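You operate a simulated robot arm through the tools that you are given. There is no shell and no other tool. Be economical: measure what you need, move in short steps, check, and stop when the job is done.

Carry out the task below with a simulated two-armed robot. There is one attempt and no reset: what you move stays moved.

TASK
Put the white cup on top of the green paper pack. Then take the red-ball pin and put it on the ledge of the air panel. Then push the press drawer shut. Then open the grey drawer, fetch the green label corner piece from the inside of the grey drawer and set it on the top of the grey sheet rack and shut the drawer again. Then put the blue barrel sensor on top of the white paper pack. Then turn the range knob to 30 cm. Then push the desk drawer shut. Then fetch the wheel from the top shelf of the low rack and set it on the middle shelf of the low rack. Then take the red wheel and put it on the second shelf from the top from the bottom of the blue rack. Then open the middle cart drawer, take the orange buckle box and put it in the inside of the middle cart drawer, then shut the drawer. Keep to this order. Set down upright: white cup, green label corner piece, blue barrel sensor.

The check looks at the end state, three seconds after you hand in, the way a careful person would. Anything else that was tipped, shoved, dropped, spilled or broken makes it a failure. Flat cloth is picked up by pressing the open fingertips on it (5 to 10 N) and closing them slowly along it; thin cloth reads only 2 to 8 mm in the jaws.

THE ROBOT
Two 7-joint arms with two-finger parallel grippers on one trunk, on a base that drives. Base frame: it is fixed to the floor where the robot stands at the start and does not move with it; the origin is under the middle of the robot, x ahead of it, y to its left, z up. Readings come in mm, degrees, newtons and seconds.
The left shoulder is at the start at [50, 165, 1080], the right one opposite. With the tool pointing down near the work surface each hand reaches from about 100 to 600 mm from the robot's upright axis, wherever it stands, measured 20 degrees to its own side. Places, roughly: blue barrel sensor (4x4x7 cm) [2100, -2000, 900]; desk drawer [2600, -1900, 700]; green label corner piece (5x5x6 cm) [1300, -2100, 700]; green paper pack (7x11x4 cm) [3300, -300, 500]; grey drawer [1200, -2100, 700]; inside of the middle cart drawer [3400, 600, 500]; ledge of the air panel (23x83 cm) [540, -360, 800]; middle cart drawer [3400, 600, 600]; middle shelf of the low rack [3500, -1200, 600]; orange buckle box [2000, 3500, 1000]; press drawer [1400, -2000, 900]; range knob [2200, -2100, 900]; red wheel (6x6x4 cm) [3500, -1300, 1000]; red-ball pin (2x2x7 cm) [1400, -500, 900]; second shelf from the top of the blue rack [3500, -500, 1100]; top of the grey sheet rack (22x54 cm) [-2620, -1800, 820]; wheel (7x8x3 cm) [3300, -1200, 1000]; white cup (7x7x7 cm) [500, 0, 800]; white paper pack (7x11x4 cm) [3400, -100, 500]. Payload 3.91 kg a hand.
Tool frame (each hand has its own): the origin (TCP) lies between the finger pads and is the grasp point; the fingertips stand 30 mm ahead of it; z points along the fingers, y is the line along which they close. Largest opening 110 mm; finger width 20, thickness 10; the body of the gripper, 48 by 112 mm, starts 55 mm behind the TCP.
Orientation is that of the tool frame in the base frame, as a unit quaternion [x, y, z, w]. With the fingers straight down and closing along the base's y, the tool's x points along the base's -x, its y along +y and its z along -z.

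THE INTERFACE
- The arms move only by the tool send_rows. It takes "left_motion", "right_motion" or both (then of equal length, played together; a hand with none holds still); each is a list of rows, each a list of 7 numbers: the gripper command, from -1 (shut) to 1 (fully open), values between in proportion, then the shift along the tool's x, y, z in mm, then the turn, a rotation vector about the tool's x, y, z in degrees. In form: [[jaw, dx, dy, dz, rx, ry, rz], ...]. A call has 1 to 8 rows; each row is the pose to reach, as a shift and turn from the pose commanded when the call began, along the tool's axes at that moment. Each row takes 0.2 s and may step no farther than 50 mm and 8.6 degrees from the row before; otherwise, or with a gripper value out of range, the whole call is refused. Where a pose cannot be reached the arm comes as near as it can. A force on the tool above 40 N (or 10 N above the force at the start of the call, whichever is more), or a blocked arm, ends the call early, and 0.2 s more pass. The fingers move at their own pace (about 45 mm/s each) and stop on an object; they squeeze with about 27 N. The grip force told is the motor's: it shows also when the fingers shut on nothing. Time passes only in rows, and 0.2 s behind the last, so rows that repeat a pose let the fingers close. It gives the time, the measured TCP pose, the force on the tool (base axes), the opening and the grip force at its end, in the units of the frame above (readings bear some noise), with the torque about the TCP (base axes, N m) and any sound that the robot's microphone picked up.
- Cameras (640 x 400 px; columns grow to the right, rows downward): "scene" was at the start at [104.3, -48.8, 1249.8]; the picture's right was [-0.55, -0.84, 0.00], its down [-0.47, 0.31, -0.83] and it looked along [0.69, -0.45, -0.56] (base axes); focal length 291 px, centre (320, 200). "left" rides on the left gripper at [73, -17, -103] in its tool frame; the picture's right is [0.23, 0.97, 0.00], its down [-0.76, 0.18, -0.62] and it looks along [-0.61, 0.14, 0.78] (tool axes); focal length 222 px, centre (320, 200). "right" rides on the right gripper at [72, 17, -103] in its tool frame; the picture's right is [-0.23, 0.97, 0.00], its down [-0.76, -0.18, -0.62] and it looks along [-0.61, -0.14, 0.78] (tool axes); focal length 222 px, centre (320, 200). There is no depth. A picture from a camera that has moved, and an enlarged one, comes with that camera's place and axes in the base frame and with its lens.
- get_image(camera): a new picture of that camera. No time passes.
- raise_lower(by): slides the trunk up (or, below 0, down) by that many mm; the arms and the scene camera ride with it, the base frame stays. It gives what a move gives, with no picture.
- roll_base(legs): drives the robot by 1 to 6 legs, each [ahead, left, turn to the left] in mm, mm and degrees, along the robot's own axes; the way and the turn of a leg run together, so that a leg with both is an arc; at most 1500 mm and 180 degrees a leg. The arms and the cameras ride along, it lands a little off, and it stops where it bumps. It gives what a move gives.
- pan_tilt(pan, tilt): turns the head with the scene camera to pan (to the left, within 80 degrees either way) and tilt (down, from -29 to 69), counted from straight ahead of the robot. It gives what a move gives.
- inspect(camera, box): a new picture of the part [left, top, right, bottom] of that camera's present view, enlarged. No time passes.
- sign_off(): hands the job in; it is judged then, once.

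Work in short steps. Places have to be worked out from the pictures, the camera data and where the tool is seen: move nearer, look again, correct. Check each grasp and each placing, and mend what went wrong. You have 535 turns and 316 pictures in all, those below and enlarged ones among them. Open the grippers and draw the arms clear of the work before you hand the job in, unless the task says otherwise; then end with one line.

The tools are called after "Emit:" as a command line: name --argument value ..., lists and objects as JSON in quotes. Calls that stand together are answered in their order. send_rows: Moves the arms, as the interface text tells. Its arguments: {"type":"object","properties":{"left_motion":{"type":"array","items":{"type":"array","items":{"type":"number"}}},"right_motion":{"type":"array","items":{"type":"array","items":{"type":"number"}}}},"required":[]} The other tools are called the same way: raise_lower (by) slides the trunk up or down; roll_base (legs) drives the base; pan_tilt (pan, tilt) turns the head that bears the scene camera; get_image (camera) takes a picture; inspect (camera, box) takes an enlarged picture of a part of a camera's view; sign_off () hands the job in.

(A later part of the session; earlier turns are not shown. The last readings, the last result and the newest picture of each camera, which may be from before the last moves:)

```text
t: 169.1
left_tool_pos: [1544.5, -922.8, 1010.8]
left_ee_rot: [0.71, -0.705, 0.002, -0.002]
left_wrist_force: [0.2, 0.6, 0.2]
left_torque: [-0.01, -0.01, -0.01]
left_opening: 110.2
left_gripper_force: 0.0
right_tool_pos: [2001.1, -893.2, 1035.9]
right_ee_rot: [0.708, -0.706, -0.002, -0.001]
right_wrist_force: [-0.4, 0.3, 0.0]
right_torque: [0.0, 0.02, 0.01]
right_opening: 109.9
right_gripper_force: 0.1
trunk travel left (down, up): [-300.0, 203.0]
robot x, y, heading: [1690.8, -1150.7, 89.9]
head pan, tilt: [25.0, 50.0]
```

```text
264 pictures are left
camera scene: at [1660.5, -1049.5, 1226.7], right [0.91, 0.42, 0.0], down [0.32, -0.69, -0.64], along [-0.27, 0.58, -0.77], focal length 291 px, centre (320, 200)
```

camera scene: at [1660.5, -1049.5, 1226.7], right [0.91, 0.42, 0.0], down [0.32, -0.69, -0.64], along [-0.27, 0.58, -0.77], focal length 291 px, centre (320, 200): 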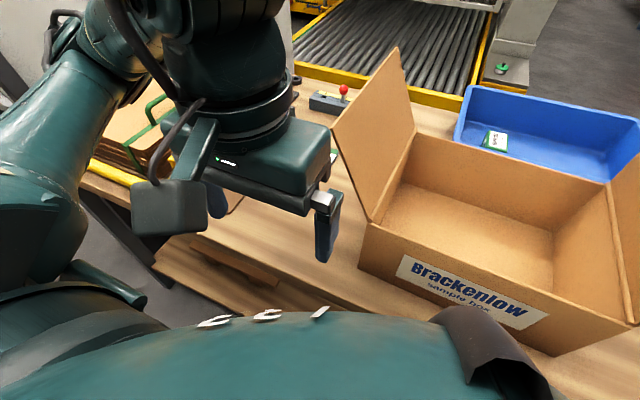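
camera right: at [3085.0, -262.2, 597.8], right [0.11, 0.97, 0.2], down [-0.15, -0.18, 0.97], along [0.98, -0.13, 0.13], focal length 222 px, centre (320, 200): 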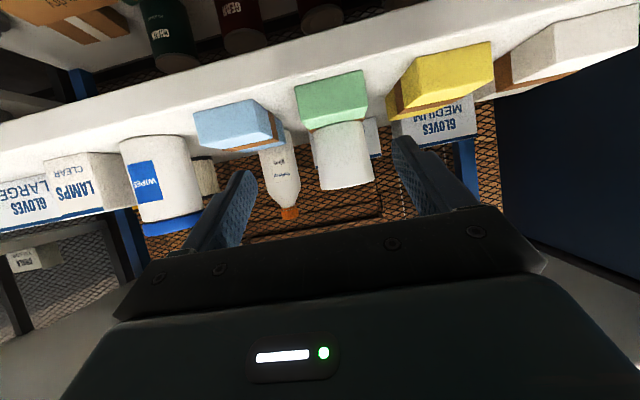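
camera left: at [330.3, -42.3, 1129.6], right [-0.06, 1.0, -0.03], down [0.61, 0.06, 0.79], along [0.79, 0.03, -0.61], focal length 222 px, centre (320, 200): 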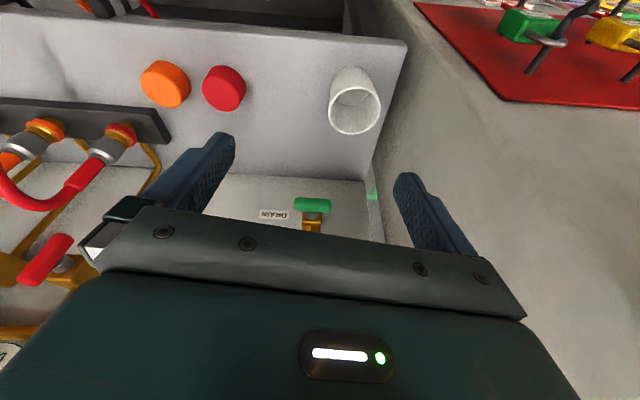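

Move the left hand left, up, then forward along x ≈ 1450, clear of the box flap.

Emit:
send_rows --left_motion '[[0.3, 0, 40, -20, 0, 0, 0], [0.3, 0, 80, -40, 0, 0, 0], [0.3, -10, 105, -60, 0, 0, 0], [0.3, -55, 105, -65, 0, 0, 0], [0.3, -100, 105, -65, 0, 0, 0], [0.3, -145, 105, -65, 0, 0, 0], [0.3, -190, 100, -65, 0, 0, 0], [0.3, -230, 100, -65, 0, 0, 0]]'

Emit:
get_image --camera "left"

Emit:
get_image --camera "scene"

```text
t: 170.9
left_tool_pos: [1442.0, -695.2, 1073.9]
left_ee_rot: [0.71, -0.704, 0.001, -0.001]
left_wrist_force: [0.5, -0.8, 0.2]
left_torque: [0.02, -0.02, 0.01]
left_opening: 71.5
left_gripper_force: 0.0
right_tool_pos: [2001.4, -893.3, 1035.7]
right_ee_rot: [0.709, -0.705, -0.002, -0.002]
right_wrist_force: [0.2, -0.2, 0.6]
right_torque: [-0.01, 0.03, -0.01]
right_opening: 110.0
right_gripper_force: 0.0
trunk travel left (down, up): [-300.0, 203.0]
robot x, y, heading: [1694.6, -1147.6, 89.9]
head pan, tilt: [25.0, 50.0]
```

```text
263 pictures are left
camera left: at [1461.2, -768.0, 1177.7], right [-0.97, -0.24, 0.0], down [-0.19, 0.76, 0.62], along [-0.14, 0.61, -0.78], focal length 222 px, centre (320, 200)
```

left: 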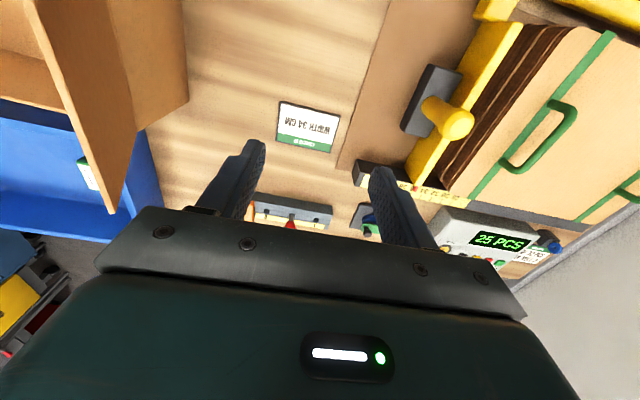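

```text
262 pictures are left
camera scene: at [1660.6, -1049.6, 1226.8], right [0.91, 0.42, 0.0], down [0.32, -0.69, -0.64], along [-0.27, 0.58, -0.77], focal length 291 px, centre (320, 200)
```

scene: 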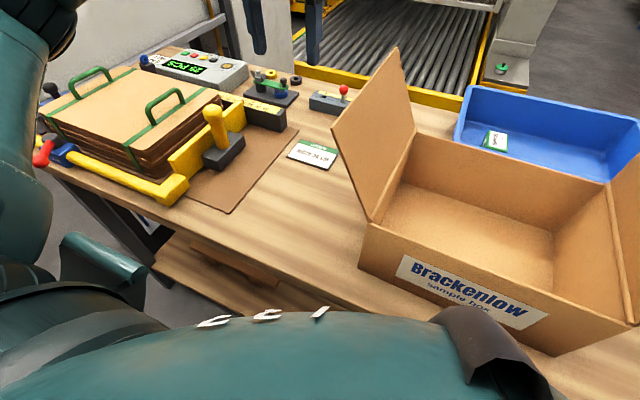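

I zoom onto the fixture from both cameras.

Emit:
inspect --camera "scene" --box '[280, 60, 380, 130]'

Emit:
inspect --camera "left" --box '[230, 180, 350, 250]'

```text
5.71 times, centred on (330, 95) of scene
camera zoom: at [1660.6, -1049.6, 1226.8], right [0.91, 0.42, 0.0], down [0.32, -0.69, -0.64], along [-0.27, 0.58, -0.77], focal length 1661 px, centre (263, 800)
```

zoom: 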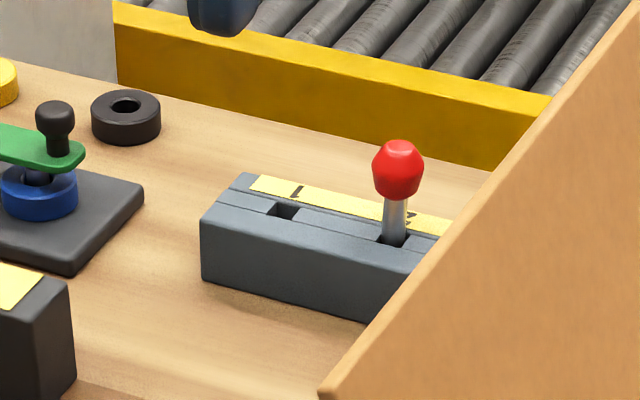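

```text
5.33 times, centred on (290, 215) of left
camera zoom: at [1461.2, -768.0, 1177.7], right [-0.97, -0.24, 0.0], down [-0.19, 0.76, 0.62], along [-0.14, 0.61, -0.78], focal length 1185 px, centre (480, 120)
```

zoom: 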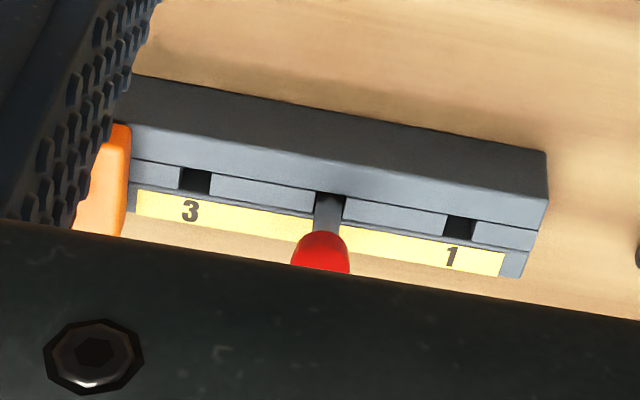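

Ball ≈ [1448, -463, 877], pin in slot 2. It's far, so I'll pitch the hand forward about 55° while moving ahead, to about 90 mm short of and above the pin.

Emit:
roll_base --legs '[[30, 0, 0]]'

Emit:
send_rows --left_motion '[[0.1, -10, 0, 0, 0, -8, 0], [0.1, -20, 0, 5, 0, -16, 0], [0.1, -35, 0, 10, 0, -24, 0], [0.1, -50, 0, 15, 0, -32, 0], [0.1, -65, 0, 20, 0, -40, 0], [0.1, -75, 0, 25, 0, -48, 0], [0.1, -85, 0, 30, 0, -55, 0], [0.1, -85, 0, 30, 0, -55, 0]]'

Emit:
get_image --camera "left"

Emit:
get_image --camera "scene"

```text
t: 171.7
left_tool_pos: [1442.5, -693.7, 1073.8]
left_ee_rot: [0.71, -0.704, 0.0, -0.001]
left_wrist_force: [0.9, 0.1, -0.4]
left_torque: [0.03, 0.02, 0.0]
left_opening: 71.3
left_gripper_force: 0.1
right_tool_pos: [2000.5, -891.7, 1036.6]
right_ee_rot: [0.709, -0.705, -0.002, -0.001]
right_wrist_force: [-0.4, -0.2, -0.1]
right_torque: [0.02, -0.01, -0.02]
right_opening: 110.1
right_gripper_force: 0.1
trunk travel left (down, up): [-300.0, 203.0]
robot x, y, heading: [1691.0, -1144.4, 89.9]
head pan, tilt: [25.0, 50.0]
stopped in leg 1: the robot was blocked; the commanded pose is now the measured one
```

```text
t: 173.5
left_tool_pos: [1441.4, -610.1, 1042.8]
left_ee_rot: [0.63, -0.624, -0.327, -0.327]
left_wrist_force: [-0.4, 0.5, -0.5]
left_torque: [-0.01, 0.03, 0.01]
left_opening: 60.2
left_gripper_force: 0.0
right_tool_pos: [2001.2, -891.4, 1035.9]
right_ee_rot: [0.708, -0.706, -0.003, -0.001]
right_wrist_force: [0.1, -0.7, -0.5]
right_torque: [-0.02, 0.02, 0.0]
right_opening: 110.2
right_gripper_force: 0.0
trunk travel left (down, up): [-300.0, 203.0]
robot x, y, heading: [1691.4, -1145.7, 90.2]
head pan, tilt: [25.0, 50.0]
```

```text
259 pictures are left
camera left: at [1460.4, -736.2, 1044.1], right [-0.97, -0.14, -0.19], down [-0.18, -0.08, 0.98], along [-0.15, 0.99, 0.05], focal length 222 px, centre (320, 200)
```

left: 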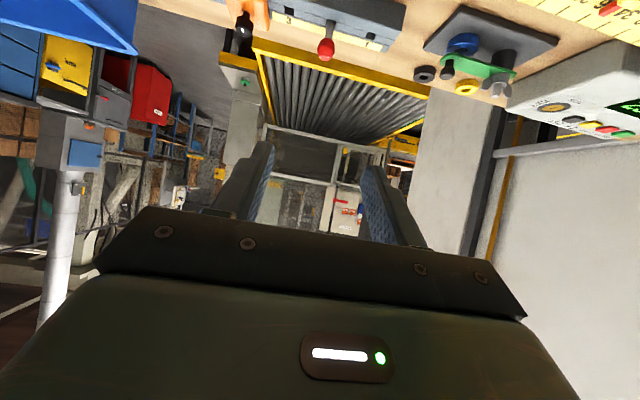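

```text
258 pictures are left
camera scene: at [1660.5, -1048.5, 1226.8], right [0.91, 0.42, 0.0], down [0.32, -0.69, -0.64], along [-0.27, 0.58, -0.77], focal length 291 px, centre (320, 200)
```

scene: 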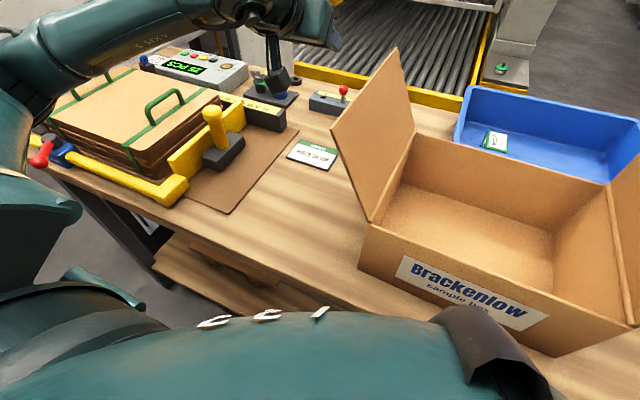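

The base touched the table, so it stays here. Pin seen again at ≈ [1447, -460]. I approach to a point 95 mm short along the tool.

Emit:
send_rows --left_motion '[[0, 13, -2, 31, 0, 0, 0], [0, 26, -4, 61, 0, 0, 0], [0, 39, -6, 92, 0, 0, 0], [0, 52, -6, 122, 0, 0, 0], [0, 52, -6, 122, 0, 0, 0]]'

Emit:
get_image --camera "left"

```text
t: 174.7
left_tool_pos: [1445.5, -541.4, 930.4]
left_ee_rot: [0.631, -0.624, -0.326, -0.326]
left_wrist_force: [0.4, 0.0, 0.4]
left_torque: [0.04, -0.02, 0.0]
left_opening: 55.0
left_gripper_force: 0.1
right_tool_pos: [2001.1, -891.9, 1035.5]
right_ee_rot: [0.708, -0.706, -0.003, 0.0]
right_wrist_force: [0.3, -0.8, -0.5]
right_torque: [0.03, -0.02, 0.03]
right_opening: 110.1
right_gripper_force: 0.1
trunk travel left (down, up): [-300.0, 203.0]
robot x, y, heading: [1691.8, -1146.9, 90.2]
head pan, tilt: [25.0, 50.0]
```

```text
257 pictures are left
camera left: at [1465.1, -667.1, 931.4], right [-0.97, -0.14, -0.19], down [-0.18, -0.08, 0.98], along [-0.15, 0.99, 0.05], focal length 222 px, centre (320, 200)
```

left: 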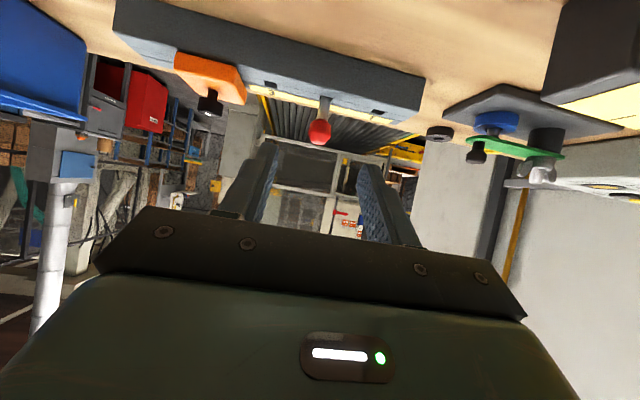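

Ball confirmed at [1446, -461, 880]. Final advance along the tool, with the jaws open about 50 mm.

Emit:
send_rows --left_motion '[[0, -2, 0, 32, 0, 0, 0], [0, -3, 0, 62, 0, 0, 0], [0, -4, 0, 82, 0, 0, 0], [0, -5, 0, 94, 0, 0, 0], [0, -5, 0, 94, 0, 0, 0]]'

Emit:
get_image --camera "left"

Emit:
inspect --camera "scene" --box '[260, 40, 400, 130]'

```text
t: 175.9
left_tool_pos: [1448.4, -462.8, 880.7]
left_ee_rot: [0.63, -0.625, -0.326, -0.327]
left_wrist_force: [-0.2, 0.3, 0.1]
left_torque: [-0.01, -0.01, 0.02]
left_opening: 55.0
left_gripper_force: 0.1
right_tool_pos: [2000.8, -891.0, 1034.0]
right_ee_rot: [0.708, -0.706, -0.001, -0.001]
right_wrist_force: [0.0, 1.0, 0.5]
right_torque: [-0.03, -0.03, 0.01]
right_opening: 110.0
right_gripper_force: 0.0
trunk travel left (down, up): [-300.0, 203.0]
robot x, y, heading: [1695.6, -1147.2, 90.0]
head pan, tilt: [25.0, 50.0]
```

```text
256 pictures are left
camera left: at [1466.9, -587.7, 880.9], right [-0.97, -0.14, -0.19], down [-0.18, -0.08, 0.98], along [-0.15, 0.99, 0.05], focal length 222 px, centre (320, 200)
```

left: 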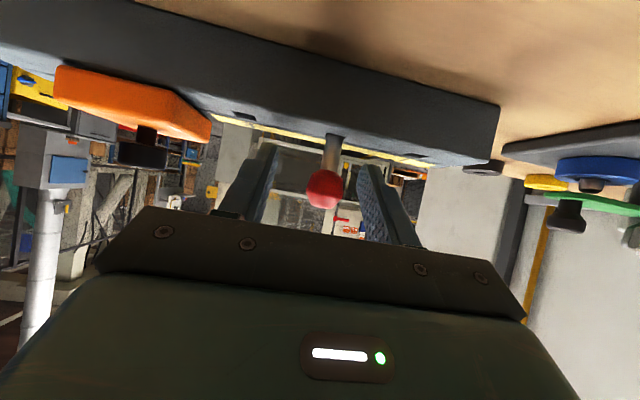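

```text
4.44 times, centred on (330, 85) of scene
camera zoom: at [1660.5, -1048.5, 1226.8], right [0.91, 0.42, 0.0], down [0.32, -0.69, -0.64], along [-0.27, 0.58, -0.77], focal length 1292 px, centre (276, 711)
```

zoom: 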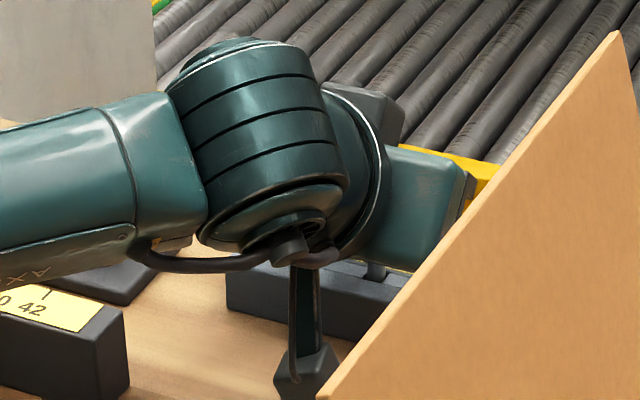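

Ball lies at the TCP. Close.

Emit:
send_rows --left_motion '[[-0.4, 0, 0, 0, 0, 0, 0], [-0.7, 0, 0, 0, 0, 0, 0], [-1, 0, 0, 0, 0, 0, 0], [-1, 0, 0, 0, 0, 0, 0], [-1, 0, 0, 0, 0, 0, 0]]'

```text
t: 177.1
left_tool_pos: [1446.4, -463.1, 879.7]
left_ee_rot: [0.631, -0.623, -0.327, -0.325]
left_wrist_force: [-6.6, 0.6, 0.1]
left_torque: [0.02, 0.17, -0.02]
left_opening: 18.9
left_gripper_force: 27.8
right_tool_pos: [2000.9, -892.1, 1036.0]
right_ee_rot: [0.709, -0.705, -0.001, -0.001]
right_wrist_force: [0.0, -0.3, 0.0]
right_torque: [-0.02, 0.04, -0.01]
right_opening: 110.1
right_gripper_force: 0.0
trunk travel left (down, up): [-300.0, 203.0]
robot x, y, heading: [1693.7, -1149.3, 90.0]
head pan, tilt: [25.0, 50.0]
```

Ball held at 18.9 mm. Re-centre 1.5 mm and pull straight up.

Emit:
send_rows --left_motion '[[-1, 0, 1.5, 0, 0, 0, 0], [-1, -8, 1.5, -6, 0, 0, 0], [-1, -16, 1.5, -11.5, 0, 0, 0], [-1, -33, 1.5, -23, 0, 0, 0], [-1, -57, 1.5, -40, 0, 0, 0], [-1, -82, 1.5, -57, 0, 0, 0], [-1, -106, 1.5, -75, 0, 0, 0]]'

Emit:
get_image --camera "left"

Emit:
get_image --camera "scene"

```text
t: 178.7
left_tool_pos: [1446.4, -460.1, 1012.7]
left_ee_rot: [0.631, -0.624, -0.326, -0.326]
left_wrist_force: [0.9, 0.5, -0.5]
left_torque: [0.0, 0.0, 0.0]
left_opening: 18.9
left_gripper_force: 26.4
right_tool_pos: [2000.7, -892.0, 1036.7]
right_ee_rot: [0.708, -0.706, -0.002, -0.001]
right_wrist_force: [-0.1, -0.1, 0.8]
right_torque: [-0.03, -0.02, 0.0]
right_opening: 110.1
right_gripper_force: 0.1
trunk travel left (down, up): [-300.0, 203.0]
robot x, y, heading: [1692.0, -1147.3, 89.9]
head pan, tilt: [25.0, 50.0]
```

```text
254 pictures are left
camera left: at [1465.2, -587.4, 1013.8], right [-0.97, -0.14, -0.19], down [-0.18, -0.08, 0.98], along [-0.15, 0.99, 0.05], focal length 222 px, centre (320, 200)
```

left: 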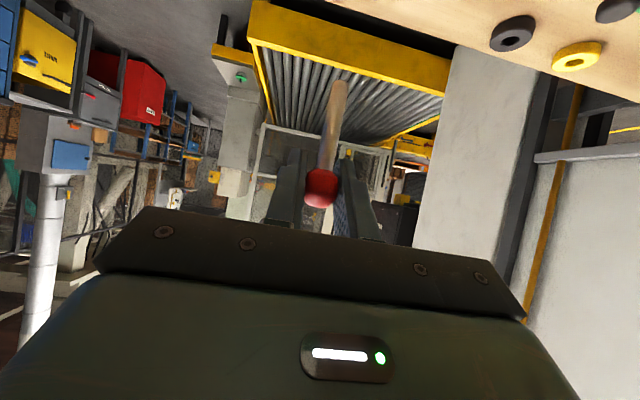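

```text
253 pictures are left
camera scene: at [1660.6, -1048.6, 1226.8], right [0.91, 0.42, 0.0], down [0.32, -0.69, -0.64], along [-0.27, 0.58, -0.77], focal length 291 px, centre (320, 200)
```

scene: 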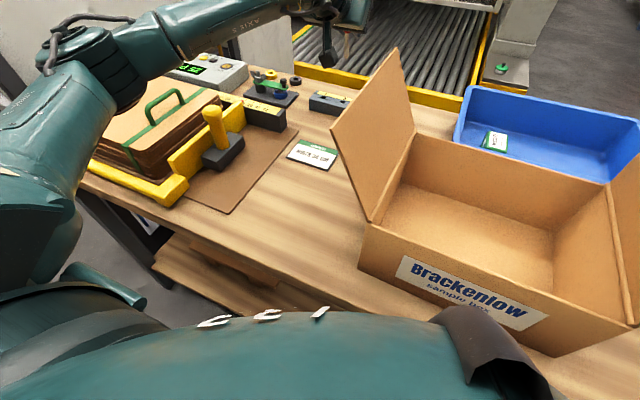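

Pin is out and hanging. Now raise and pull the left hand back along the same path.

Emit:
send_rows --left_motion '[[-1, -33, 0, -23, 0, 0, 0], [-1, -55, 0, -39, 0, 0, 0], [-1, -30, 0, -74, 0, 0, 0], [-1, -5, 0, -109, 0, 0, 0], [-1, 20, 0, -144, 0, 0, 0], [-1, 45, 0, -179, 0, 0, 0], [-1, 70, 0, -214, 0, 0, 0], [-1, 70, 0, -214, 0, 0, 0]]'

Emit:
send_rows --left_motion '[[-1, 10, 0, -5, 0, 8, 0], [-1, 20, 0, -10, 0, 16, 0], [-1, 30, 0, -20, 0, 24, 0], [-1, 40, 0, -30, 0, 32, 0], [-1, 50, 0, -40, 0, 40, 0], [-1, 60, 0, -50, 0, 48, 0], [-1, 70, 0, -60, 0, 55, 0], [-1, 70, 0, -60, 0, 55, 0]]'

Emit:
get_image --camera "scene"

Emit:
get_image --camera "left"

```text
t: 180.5
left_tool_pos: [1448.0, -678.0, 1077.4]
left_ee_rot: [0.63, -0.624, -0.327, -0.326]
left_wrist_force: [0.1, -0.6, 0.0]
left_torque: [-0.03, 0.06, -0.01]
left_opening: 18.7
left_gripper_force: 26.9
right_tool_pos: [2000.8, -891.3, 1036.5]
right_ee_rot: [0.708, -0.706, -0.002, -0.001]
right_wrist_force: [0.1, -0.2, -0.7]
right_torque: [0.01, 0.03, 0.0]
right_opening: 110.0
right_gripper_force: 0.1
trunk travel left (down, up): [-300.0, 203.0]
robot x, y, heading: [1689.6, -1151.1, 90.1]
head pan, tilt: [25.0, 50.0]
```

```text
t: 182.3
left_tool_pos: [1449.3, -763.8, 1054.7]
left_ee_rot: [0.711, -0.703, 0.001, 0.001]
left_wrist_force: [0.1, 0.3, -0.2]
left_torque: [0.06, -0.02, 0.04]
left_opening: 18.6
left_gripper_force: 27.4
right_tool_pos: [2000.9, -891.2, 1036.9]
right_ee_rot: [0.708, -0.706, -0.002, 0.0]
right_wrist_force: [-0.9, -0.3, 0.3]
right_torque: [-0.01, -0.01, 0.04]
right_opening: 110.2
right_gripper_force: 0.0
trunk travel left (down, up): [-300.0, 203.0]
robot x, y, heading: [1689.9, -1147.9, 90.1]
head pan, tilt: [25.0, 50.0]
```

```text
252 pictures are left
camera scene: at [1660.5, -1048.5, 1226.8], right [0.91, 0.42, 0.0], down [0.32, -0.69, -0.64], along [-0.27, 0.58, -0.77], focal length 291 px, centre (320, 200)
```

scene: 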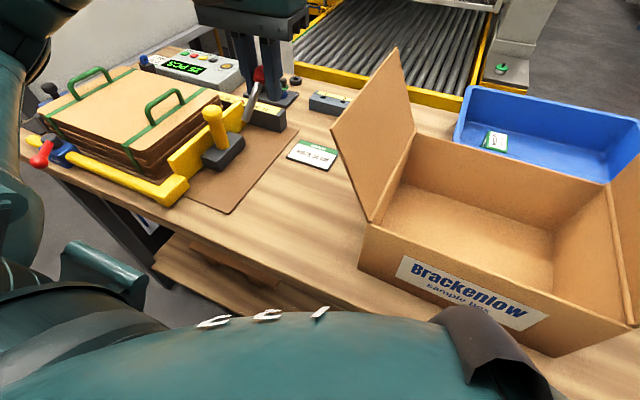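

```text
251 pictures are left
camera left: at [1467.1, -837.0, 1158.2], right [-0.97, -0.24, 0.0], down [-0.19, 0.76, 0.62], along [-0.14, 0.6, -0.78], focal length 222 px, centre (320, 200)
```

left: 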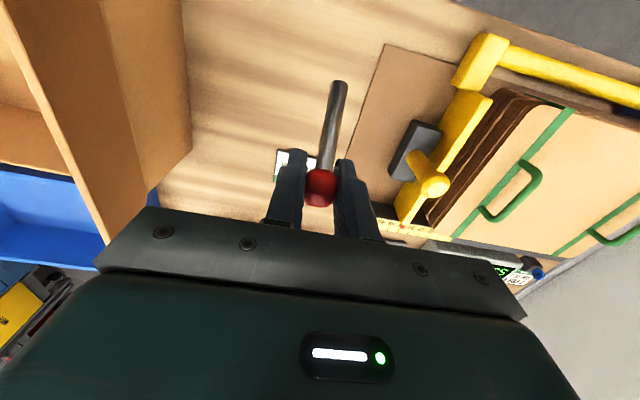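

Retreat from the table, tuck both hands, and drive west along y ≈ -1280 past the panel end.

Emit:
roll_base --legs '[[-130, 0, 0]]'

Emit:
send_rows --left_motion '[[-1, 30, 0, -10, 0, 0, 0], [-1, 60, 0, -20, 0, 0, 0], [-1, 80, 0, -20, 0, 0, 0]]' --right_motion '[[1, 10, 20, -30, 0, 0, 0], [1, 20, 40, -60, 0, 0, 0], [1, 30, 60, -80, 0, 0, 0]]'

Emit:
roll_base --legs '[[0, 1000, 0], [0, 890, 0]]'

Emit:
pan_tilt --pan -10 --tilt 25

Emit:
get_image --camera "scene"

```text
t: 183.6
left_tool_pos: [1450.3, -895.3, 1053.5]
left_ee_rot: [0.71, -0.705, 0.002, -0.001]
left_wrist_force: [0.2, -1.2, -0.2]
left_torque: [0.07, -0.01, 0.02]
left_opening: 18.8
left_gripper_force: 26.7
right_tool_pos: [2001.4, -1022.5, 1036.5]
right_ee_rot: [0.708, -0.706, -0.002, -0.001]
right_wrist_force: [-0.2, -0.1, 0.9]
right_torque: [0.01, 0.0, -0.02]
right_opening: 110.1
right_gripper_force: 0.0
trunk travel left (down, up): [-300.0, 203.0]
robot x, y, heading: [1691.7, -1276.4, 89.9]
head pan, tilt: [25.0, 50.0]
```

```text
t: 184.3
left_tool_pos: [1450.6, -974.6, 1073.6]
left_ee_rot: [0.709, -0.705, 0.002, -0.002]
left_wrist_force: [1.2, -0.1, -0.6]
left_torque: [-0.01, 0.02, 0.01]
left_opening: 18.7
left_gripper_force: 27.0
right_tool_pos: [1940.1, -1053.9, 1116.4]
right_ee_rot: [-0.707, 0.707, 0.002, 0.001]
right_wrist_force: [0.2, 0.4, 0.4]
right_torque: [0.02, 0.01, 0.0]
right_opening: 110.2
right_gripper_force: 0.1
trunk travel left (down, up): [-300.0, 203.0]
robot x, y, heading: [1688.6, -1276.5, 89.9]
head pan, tilt: [25.0, 50.0]
```

```text
t: 201.6
left_tool_pos: [-498.1, -1069.4, 1073.7]
left_ee_rot: [0.728, -0.685, 0.001, -0.002]
left_wrist_force: [-0.1, -0.4, -0.3]
left_torque: [0.0, -0.01, 0.01]
left_opening: 18.7
left_gripper_force: 26.7
right_tool_pos: [-4.6, -1123.4, 1117.1]
right_ee_rot: [0.727, -0.687, -0.002, -0.001]
right_wrist_force: [-1.1, -0.6, -0.4]
right_torque: [-0.04, 0.01, -0.02]
right_opening: 110.1
right_gripper_force: 0.1
trunk travel left (down, up): [-300.0, 203.0]
robot x, y, heading: [-240.0, -1361.5, 92.9]
head pan, tilt: [25.0, 50.0]
```

```text
t: 202.6
left_tool_pos: [-497.4, -1069.9, 1073.1]
left_ee_rot: [0.728, -0.686, 0.002, -0.001]
left_wrist_force: [-0.1, 0.3, -1.6]
left_torque: [0.01, 0.01, -0.02]
left_opening: 18.9
left_gripper_force: 26.9
right_tool_pos: [-5.5, -1123.3, 1116.9]
right_ee_rot: [0.727, -0.687, -0.002, -0.001]
right_wrist_force: [0.0, 0.3, 0.0]
right_torque: [-0.01, 0.0, 0.0]
right_opening: 110.1
right_gripper_force: 0.1
trunk travel left (down, up): [-300.0, 203.0]
robot x, y, heading: [-244.3, -1361.4, 93.0]
head pan, tilt: [-10.0, 25.0]
```

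```text
250 pictures are left
camera scene: at [-230.6, -1239.8, 1264.3], right [0.99, -0.12, 0.0], down [-0.05, -0.42, -0.91], along [0.11, 0.9, -0.42], focal length 291 px, centre (320, 200)
```

scene: 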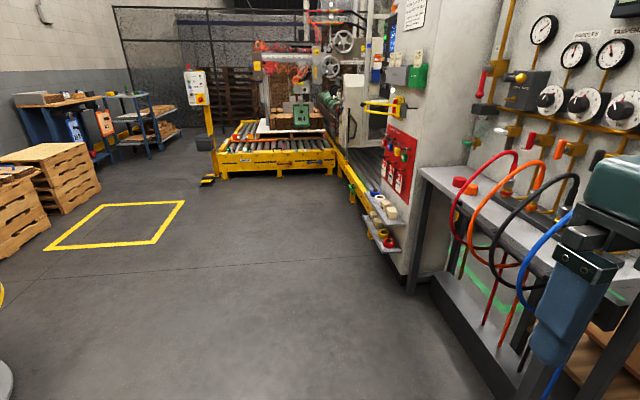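

Drive north 950, then turn right to heading ~30°.

Emit:
roll_base --legs '[[1000, 0, -3], [0, 0, -60]]'

Emit:
pan_tilt --pan -5 --tilt 35

Emit:
get_image --camera "scene"

```text
t: 210.4
left_tool_pos: [-115.7, -6.4, 1073.4]
left_ee_rot: [-0.254, 0.967, -0.002, 0.001]
left_wrist_force: [0.5, -0.3, -0.3]
left_torque: [0.01, 0.01, -0.05]
left_opening: 18.4
left_gripper_force: 27.0
right_tool_pos: [52.8, -474.9, 1116.5]
right_ee_rot: [-0.252, 0.968, 0.002, 0.002]
right_wrist_force: [-0.7, 1.5, -0.2]
right_torque: [0.02, -0.01, 0.02]
right_opening: 109.9
right_gripper_force: 0.0
trunk travel left (down, up): [-300.0, 203.0]
robot x, y, heading: [-262.5, -364.9, 28.8]
head pan, tilt: [-10.0, 25.0]
```

```text
t: 211.2
left_tool_pos: [-115.4, -7.6, 1072.6]
left_ee_rot: [-0.253, 0.967, -0.002, 0.0]
left_wrist_force: [0.3, 0.1, 0.0]
left_torque: [0.0, 0.04, 0.01]
left_opening: 18.4
left_gripper_force: 26.8
right_tool_pos: [52.4, -474.5, 1116.7]
right_ee_rot: [-0.252, 0.968, 0.001, 0.001]
right_wrist_force: [0.2, 1.0, 0.1]
right_torque: [0.0, 0.0, -0.01]
right_opening: 109.9
right_gripper_force: 0.1
trunk travel left (down, up): [-300.0, 203.0]
robot x, y, heading: [-262.5, -363.7, 28.7]
head pan, tilt: [-5.0, 35.0]
```

```text
249 pictures are left
camera scene: at [-156.1, -316.6, 1248.6], right [0.41, -0.91, 0.0], down [-0.52, -0.23, -0.82], along [0.75, 0.33, -0.57], focal length 291 px, centre (320, 200)
```

scene: 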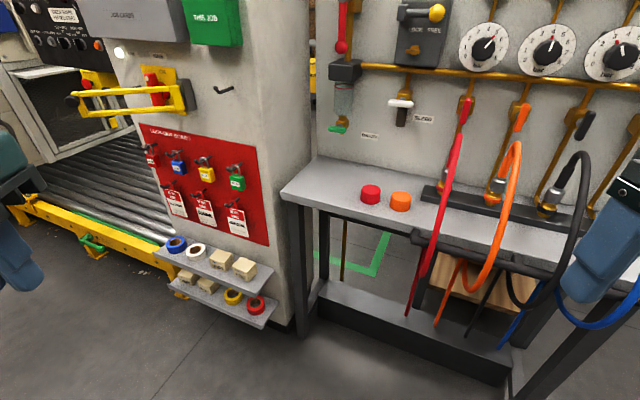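

Raise the right hand above hose height and drive in so the left hand can reach the free left part of the ledge.

Emit:
send_rows --right_motion '[[1, 10, 0, -30, 0, 0, 0], [1, 20, 0, -60, 0, 0, 0]]'

Emit:
roll_base --legs '[[285, -140, 0]]'

Emit:
get_image --camera "scene"

```text
t: 211.8
left_tool_pos: [-115.8, -8.6, 1073.6]
left_ee_rot: [-0.253, 0.967, -0.002, 0.001]
left_wrist_force: [-0.1, -1.0, -0.1]
left_torque: [0.0, -0.01, -0.02]
left_opening: 18.6
left_gripper_force: 27.2
right_tool_pos: [32.2, -487.1, 1176.1]
right_ee_rot: [-0.251, 0.968, 0.001, 0.001]
right_wrist_force: [-0.3, -0.2, 1.0]
right_torque: [0.02, 0.02, 0.0]
right_opening: 110.2
right_gripper_force: 0.0
trunk travel left (down, up): [-300.0, 203.0]
robot x, y, heading: [-264.8, -365.0, 29.0]
head pan, tilt: [-5.0, 35.0]
```

```text
t: 213.9
left_tool_pos: [200.2, 10.1, 1073.5]
left_ee_rot: [-0.259, 0.966, -0.002, 0.0]
left_wrist_force: [-0.1, 0.3, -0.5]
left_torque: [0.02, -0.01, 0.0]
left_opening: 18.4
left_gripper_force: 27.0
right_tool_pos: [351.3, -467.0, 1176.7]
right_ee_rot: [-0.256, 0.967, 0.001, 0.002]
right_wrist_force: [0.4, -0.4, -0.5]
right_torque: [0.04, -0.01, -0.02]
right_opening: 110.3
right_gripper_force: 0.1
trunk travel left (down, up): [-300.0, 203.0]
robot x, y, heading: [58.2, -350.8, 29.6]
head pan, tilt: [-5.0, 35.0]
```

```text
248 pictures are left
camera scene: at [161.1, -298.5, 1248.5], right [0.41, -0.91, 0.0], down [-0.52, -0.24, -0.82], along [0.75, 0.34, -0.57], focal length 291 px, centre (320, 200)
```

scene: 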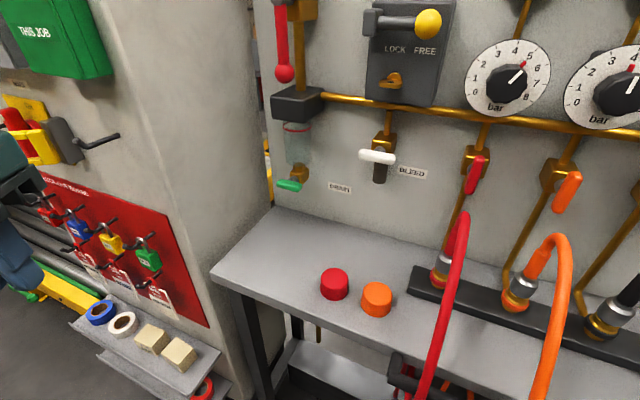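

Ledge's left part is free. Move the left hand over [490, -15] at z 950.

Emit:
send_rows --left_motion '[[-1, -30, -22, 0, 0, 0, 0], [-1, -65, -45, 5, 0, 0, 0], [-1, -100, -68, 10, 0, 0, 0], [-1, -135, -92, 20, 0, 0, 0], [-1, -170, -116, 40, 0, 0, 0], [-1, -205, -140, 60, 0, 0, 0], [-1, -240, -165, 80, 0, 0, 0], [-1, -240, -165, 115, 0, 0, 0]]'

Emit:
get_image --camera "scene"

Emit:
get_image --camera "left"

```text
t: 215.7
left_tool_pos: [488.9, -14.6, 957.8]
left_ee_rot: [-0.258, 0.966, -0.002, 0.001]
left_wrist_force: [0.3, 0.2, -0.6]
left_torque: [-0.01, 0.01, 0.01]
left_opening: 18.6
left_gripper_force: 26.8
right_tool_pos: [351.2, -464.5, 1177.7]
right_ee_rot: [-0.256, 0.967, 0.001, 0.002]
right_wrist_force: [-0.6, -0.7, 0.6]
right_torque: [-0.04, 0.02, -0.01]
right_opening: 109.8
right_gripper_force: 0.0
trunk travel left (down, up): [-300.0, 203.0]
robot x, y, heading: [55.6, -349.7, 29.5]
head pan, tilt: [-5.0, 35.0]
```

```text
247 pictures are left
camera scene: at [160.6, -298.1, 1248.6], right [0.41, -0.91, 0.0], down [-0.52, -0.24, -0.82], along [0.75, 0.34, -0.57], focal length 291 px, centre (320, 200)
```

scene: 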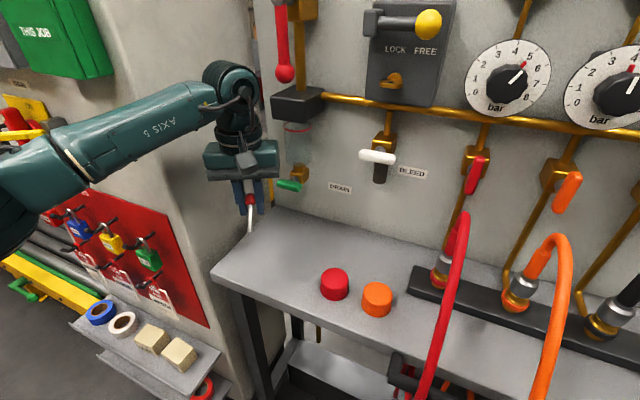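

```text
246 pictures are left
camera left: at [434.9, -65.3, 1062.7], right [-0.68, 0.73, 0.0], down [0.57, 0.54, 0.62], along [0.46, 0.42, -0.78], focal length 222 px, centre (320, 200)
```

left: 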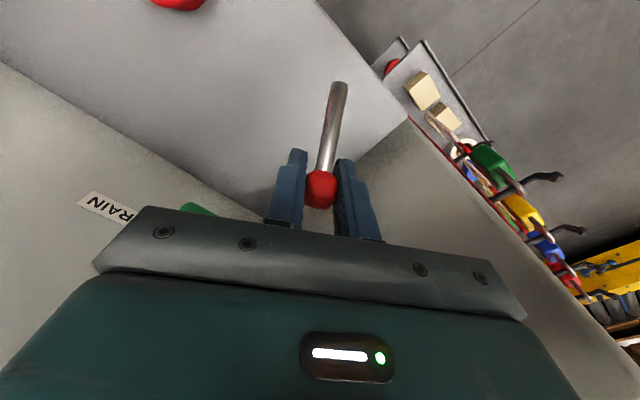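

TCP projects onto the ledge but near its front edge; I shift 35 mm deeper and 20 mm right, then lower to 845.

Emit:
send_rows --left_motion '[[-1, -30, -20, 0, 0, 0, 0], [-1, -30, -20, 40, 0, 0, 0], [-1, -30, -20, 80, 0, 0, 0], [-1, -30, -20, 105, 0, 0, 0], [-1, -30, -20, 112, 0, 0, 0], [-1, -30, -20, 112, 0, 0, 0]]'

Emit:
get_image --camera "left"

Emit:
inspect --camera "scene" --box '[180, 130, 380, 270]'

```text
t: 216.5
left_tool_pos: [527.9, -16.7, 895.9]
left_ee_rot: [-0.259, 0.966, -0.008, 0.014]
left_wrist_force: [-6.0, 0.7, 11.7]
left_torque: [-0.24, -0.73, -0.17]
left_opening: 18.3
left_gripper_force: 27.6
right_tool_pos: [350.4, -465.5, 1175.8]
right_ee_rot: [-0.256, 0.967, 0.001, 0.002]
right_wrist_force: [0.2, -0.1, -0.3]
right_torque: [0.0, 0.06, 0.01]
right_opening: 110.0
right_gripper_force: 0.0
trunk travel left (down, up): [-300.0, 203.0]
robot x, y, heading: [54.1, -349.6, 29.5]
head pan, tilt: [-5.0, 35.0]
stopped in row 4 (left hand): the force on the tool passed its limit at 51 N (the readings are from after the stop); the commanded pose is now the measured one
```

```text
245 pictures are left
camera left: at [471.2, -67.5, 998.8], right [-0.69, 0.73, -0.03], down [0.55, 0.54, 0.64], along [0.48, 0.42, -0.77], focal length 222 px, centre (320, 200)
```

left: 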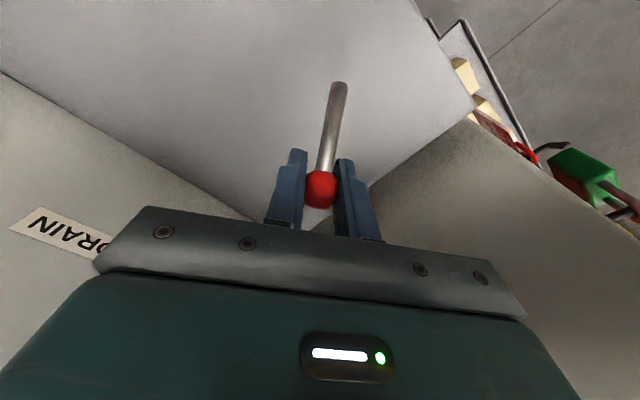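

```text
2.86 times, centred on (280, 200) of scene
camera zoom: at [160.2, -298.4, 1248.7], right [0.41, -0.91, 0.0], down [-0.52, -0.24, -0.82], along [0.75, 0.34, -0.57], focal length 830 px, centre (434, 200)
```

zoom: 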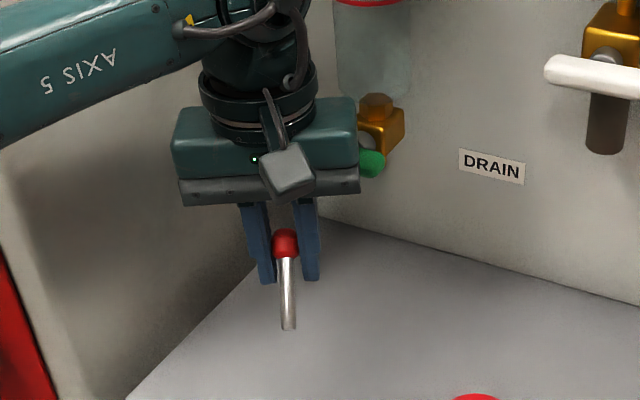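

The gripper body touched the drain lever. I back off up and toward me, and look at the lever.

Emit:
send_rows --left_motion '[[-1, 0, 0, -10, 0, 0, 0], [-1, 15, 0, -30, 0, 0, 0], [-1, 40, 5, -30, 0, 0, 0], [-1, 60, 5, -30, 0, -1, 0]]'

Emit:
inspect --camera "scene" --box '[180, 80, 420, 250]'

```text
t: 217.5
left_tool_pos: [471.1, -42.1, 920.6]
left_ee_rot: [-0.26, 0.965, -0.004, 0.022]
left_wrist_force: [1.1, 0.3, -0.5]
left_torque: [0.02, 0.0, -0.01]
left_opening: 18.7
left_gripper_force: 27.0
right_tool_pos: [350.5, -465.7, 1175.9]
right_ee_rot: [-0.257, 0.966, 0.002, 0.001]
right_wrist_force: [-0.3, -0.6, -0.2]
right_torque: [-0.01, 0.02, 0.03]
right_opening: 109.7
right_gripper_force: 0.0
trunk travel left (down, up): [-300.0, 203.0]
robot x, y, heading: [56.5, -347.3, 29.3]
head pan, tilt: [-5.0, 35.0]
```

```text
2.35 times, centred on (300, 165) of scene
camera zoom: at [160.5, -298.2, 1248.6], right [0.41, -0.91, 0.0], down [-0.52, -0.24, -0.82], along [0.75, 0.34, -0.57], focal length 684 px, centre (367, 282)
```

zoom: 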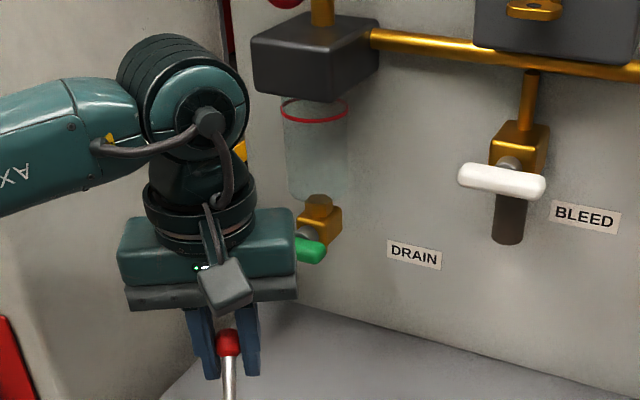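

The lever looks unchanged. I'll stay at x ≈ 475 and turn the hand ~50° about vertical so the pin lies along the ledge rather than toward its edge.

Emit:
send_rows --left_motion '[[-1, -5, 6, -15, 0, 0, -8.4], [-1, -10, 12, -30, 0, 0, -16.8], [-1, -15, 18, -30, 0, 0, -25], [-1, -19, 24, -30, 0, 0, -33], [-1, -19, 24, -30, 0, 0, -41], [-1, -19, 24, -30, 0, 0, -49], [-1, -19, 24, -30, 0, 0, -49]]'

Emit:
get_image --camera "left"

Emit:
get_image --camera "scene"

```text
t: 219.1
left_tool_pos: [475.7, -11.6, 951.7]
left_ee_rot: [-0.638, 0.769, -0.013, 0.018]
left_wrist_force: [-0.2, 0.3, -0.2]
left_torque: [-0.01, 0.0, 0.03]
left_opening: 18.3
left_gripper_force: 26.9
right_tool_pos: [352.9, -466.2, 1177.1]
right_ee_rot: [-0.257, 0.967, 0.0, 0.0]
right_wrist_force: [0.2, -0.4, -0.3]
right_torque: [0.0, 0.01, 0.01]
right_opening: 109.7
right_gripper_force: 0.1
trunk travel left (down, up): [-300.0, 203.0]
robot x, y, heading: [54.1, -346.7, 29.1]
head pan, tilt: [-5.0, 35.0]
```

```text
242 pictures are left
camera left: at [475.4, -86.9, 1056.1], right [-1.0, -0.04, -0.04], down [-0.06, 0.78, 0.62], along [0.01, 0.62, -0.78], focal length 222 px, centre (320, 200)
```

left: 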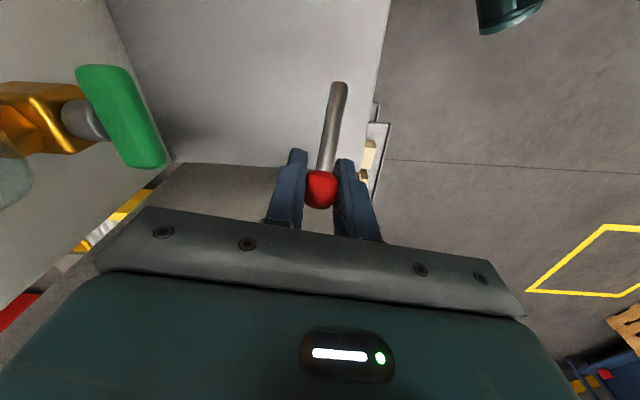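

```text
241 pictures are left
camera scene: at [160.6, -298.2, 1248.6], right [0.41, -0.91, 0.0], down [-0.52, -0.24, -0.82], along [0.75, 0.34, -0.57], focal length 291 px, centre (320, 200)
```

scene: 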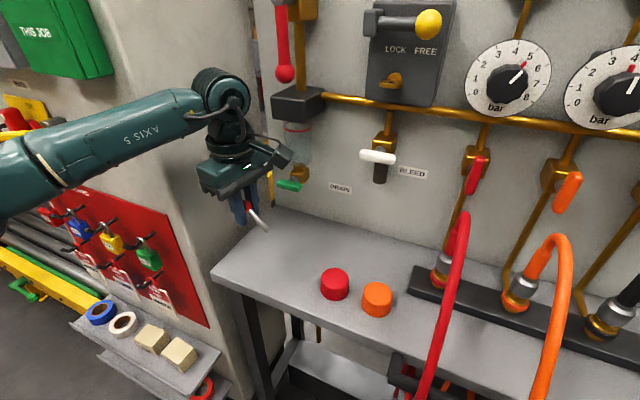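

Lever unchanged, pin now points along the ledge. Lower to z 845.

Emit:
send_rows --left_motion '[[-1, 0, -8, 35, 0, 0, 0], [-1, 0, -8, 70, 0, 0, 0], [-1, 0, -8, 95, 0, 0, 0], [-1, 0, -8, 103, 0, 0, 0], [-1, 0, -8, 103, 0, 0, 0]]'

Emit:
inspect --camera "scene" --box '[180, 130, 380, 270]'

```text
t: 220.3
left_tool_pos: [487.6, -15.6, 849.2]
left_ee_rot: [-0.637, 0.77, -0.013, 0.017]
left_wrist_force: [-0.1, -0.6, -1.0]
left_torque: [-0.02, 0.03, 0.01]
left_opening: 18.5
left_gripper_force: 26.8
right_tool_pos: [352.6, -465.5, 1176.5]
right_ee_rot: [-0.257, 0.966, 0.002, 0.003]
right_wrist_force: [0.2, 0.1, -1.1]
right_torque: [0.01, 0.01, -0.01]
right_opening: 109.7
right_gripper_force: 0.1
trunk travel left (down, up): [-300.0, 203.0]
robot x, y, heading: [55.8, -348.4, 29.5]
head pan, tilt: [-5.0, 35.0]
```

```text
2.86 times, centred on (280, 200) of scene
camera zoom: at [160.6, -298.3, 1248.6], right [0.41, -0.91, 0.0], down [-0.52, -0.24, -0.82], along [0.75, 0.34, -0.57], focal length 830 px, centre (434, 200)
```

zoom: 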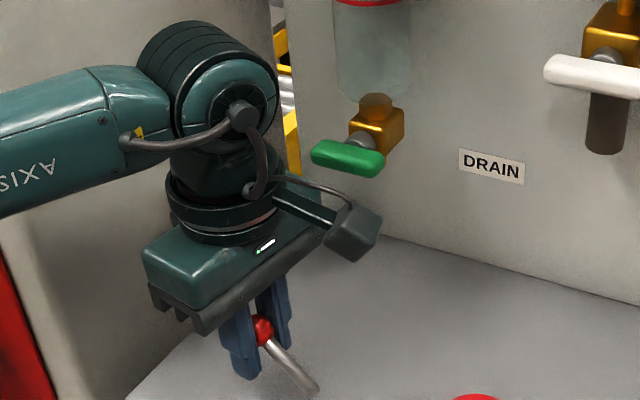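

Continue creeping down until contact.

Emit:
send_rows --left_motion '[[-1, 0, 0, 3, 0, 0, 0], [-1, 0, 0, 6, 0, 0, 0], [-1, 0, 0, 9, 0, 0, 0], [-1, 0, 0, 12, 0, 0, 0], [-1, 0, 0, 12, 0, 0, 0]]'

```text
t: 221.5
left_tool_pos: [488.1, -13.9, 837.4]
left_ee_rot: [-0.637, 0.77, -0.013, 0.018]
left_wrist_force: [-1.4, 0.2, -0.7]
left_torque: [0.0, 0.03, 0.01]
left_opening: 18.3
left_gripper_force: 27.0
right_tool_pos: [351.7, -465.0, 1174.7]
right_ee_rot: [-0.256, 0.967, 0.002, 0.001]
right_wrist_force: [0.0, -0.3, -0.2]
right_torque: [0.02, 0.01, 0.0]
right_opening: 110.1
right_gripper_force: 0.1
trunk travel left (down, up): [-300.0, 203.0]
robot x, y, heading: [54.8, -346.0, 29.3]
head pan, tilt: [-5.0, 35.0]
```

Emit:
send_rows --left_motion '[[-1, 0, 0, 3, 0, 0, 0], [-1, 0, 0, 6, 0, 0, 0], [-1, 0, 0, 8, 0, 0, 0], [-1, 0, 0, 8, 0, 0, 0]]'

Emit:
inspect --camera "scene" --box '[180, 150, 340, 290]'

```text
t: 222.5
left_tool_pos: [488.6, -13.0, 831.5]
left_ee_rot: [-0.638, 0.77, -0.014, 0.02]
left_wrist_force: [1.0, 8.2, 18.7]
left_torque: [-0.37, 0.19, 0.03]
left_opening: 18.3
left_gripper_force: 26.8
right_tool_pos: [350.3, -466.5, 1176.0]
right_ee_rot: [-0.256, 0.967, 0.001, 0.002]
right_wrist_force: [-0.5, 0.8, 1.1]
right_torque: [0.02, 0.02, -0.02]
right_opening: 110.3
right_gripper_force: 0.0
trunk travel left (down, up): [-300.0, 203.0]
robot x, y, heading: [52.2, -348.3, 29.5]
head pan, tilt: [-5.0, 35.0]
```

```text
2.86 times, centred on (260, 220) of scene
camera zoom: at [159.5, -298.5, 1248.8], right [0.41, -0.91, 0.0], down [-0.52, -0.24, -0.82], along [0.75, 0.34, -0.57], focal length 830 px, centre (491, 143)
```

zoom: 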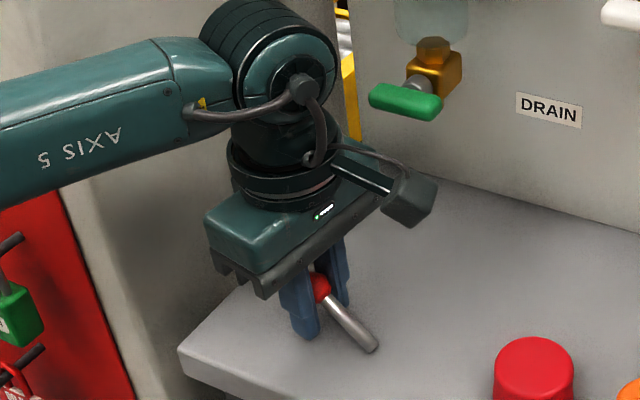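

The tip rests on the ledge. Open gently.

Emit:
send_rows --left_motion '[[-0.6, 0, 0, -1, 0, 0, 0], [-0.4, 0, 0, -1, 0, 0, 0], [-0.2, 0, 0, -1, 0, 0, 0], [0, 0, 0, -1, 0, 0, 0], [0, 0, 0, -1, 0, 0, 0]]'

Emit:
get_image --camera "left"

Emit:
inspect --camera "scene" --box '[180, 150, 340, 290]'

```text
t: 223.7
left_tool_pos: [488.6, -16.1, 832.0]
left_ee_rot: [-0.637, 0.771, -0.015, 0.019]
left_wrist_force: [13.2, -4.7, 14.0]
left_torque: [-0.17, 0.07, 0.17]
left_opening: 47.5
left_gripper_force: 0.1
right_tool_pos: [351.3, -467.1, 1175.1]
right_ee_rot: [-0.257, 0.966, 0.002, 0.002]
right_wrist_force: [-0.1, 0.3, -0.1]
right_torque: [-0.01, 0.03, -0.01]
right_opening: 109.9
right_gripper_force: 0.1
trunk travel left (down, up): [-300.0, 203.0]
robot x, y, heading: [52.1, -350.3, 29.4]
head pan, tilt: [-5.0, 35.0]
```

```text
238 pictures are left
camera left: at [488.5, -89.7, 935.8], right [-1.0, -0.04, -0.05], down [-0.06, 0.78, 0.62], along [0.01, 0.62, -0.78], focal length 222 px, centre (320, 200)
```

left: 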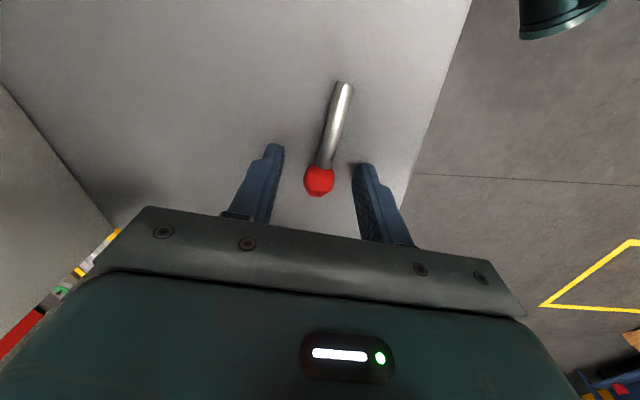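

```text
2.86 times, centred on (260, 220) of scene
camera zoom: at [160.8, -299.5, 1248.6], right [0.41, -0.91, 0.0], down [-0.52, -0.24, -0.82], along [0.75, 0.34, -0.57], focal length 830 px, centre (491, 143)
```

zoom: 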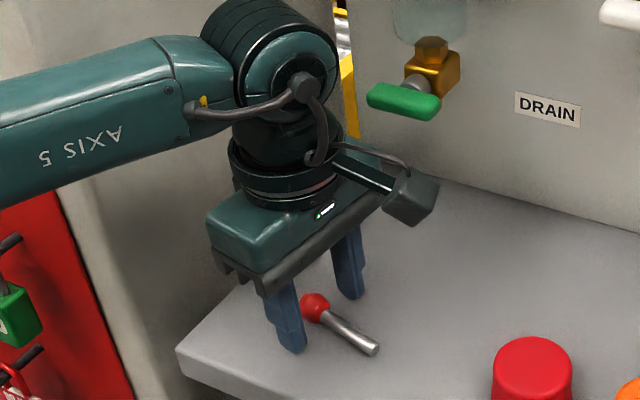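

The pin lies on the ledge. Lift straight up and retract the left hand.

Emit:
send_rows --left_motion '[[0, 0, 0, -30, 0, 0, 0], [0, 0, 0, -75, 0, 0, 0], [0, 0, 0, -120, 0, 0, 8], [0, 0, 20, -160, 0, 0, 16], [0, 0, 40, -190, 0, 0, 24], [0, 20, 70, -210, 0, 0, 32], [0, 40, 100, -220, 0, 0, 40], [0, 70, 130, -220, 0, 0, 48]]'

Emit:
get_image --camera "scene"

```text
t: 225.5
left_tool_pos: [337.2, -59.8, 1046.1]
left_ee_rot: [-0.268, 0.963, -0.004, 0.023]
left_wrist_force: [-0.8, -0.3, 0.6]
left_torque: [0.02, -0.03, 0.01]
left_opening: 55.2
left_gripper_force: 0.0
right_tool_pos: [351.6, -465.1, 1176.0]
right_ee_rot: [-0.256, 0.967, 0.001, 0.001]
right_wrist_force: [0.5, -0.1, -0.1]
right_torque: [-0.03, -0.03, -0.01]
right_opening: 110.0
right_gripper_force: 0.1
trunk travel left (down, up): [-300.0, 203.0]
robot x, y, heading: [51.6, -348.9, 29.2]
head pan, tilt: [-5.0, 35.0]
```

```text
236 pictures are left
camera scene: at [160.4, -298.4, 1248.6], right [0.41, -0.91, 0.0], down [-0.52, -0.24, -0.82], along [0.75, 0.34, -0.57], focal length 291 px, centre (320, 200)
```

scene: 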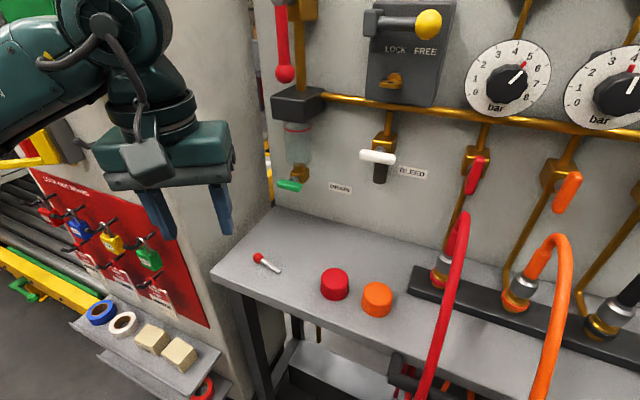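

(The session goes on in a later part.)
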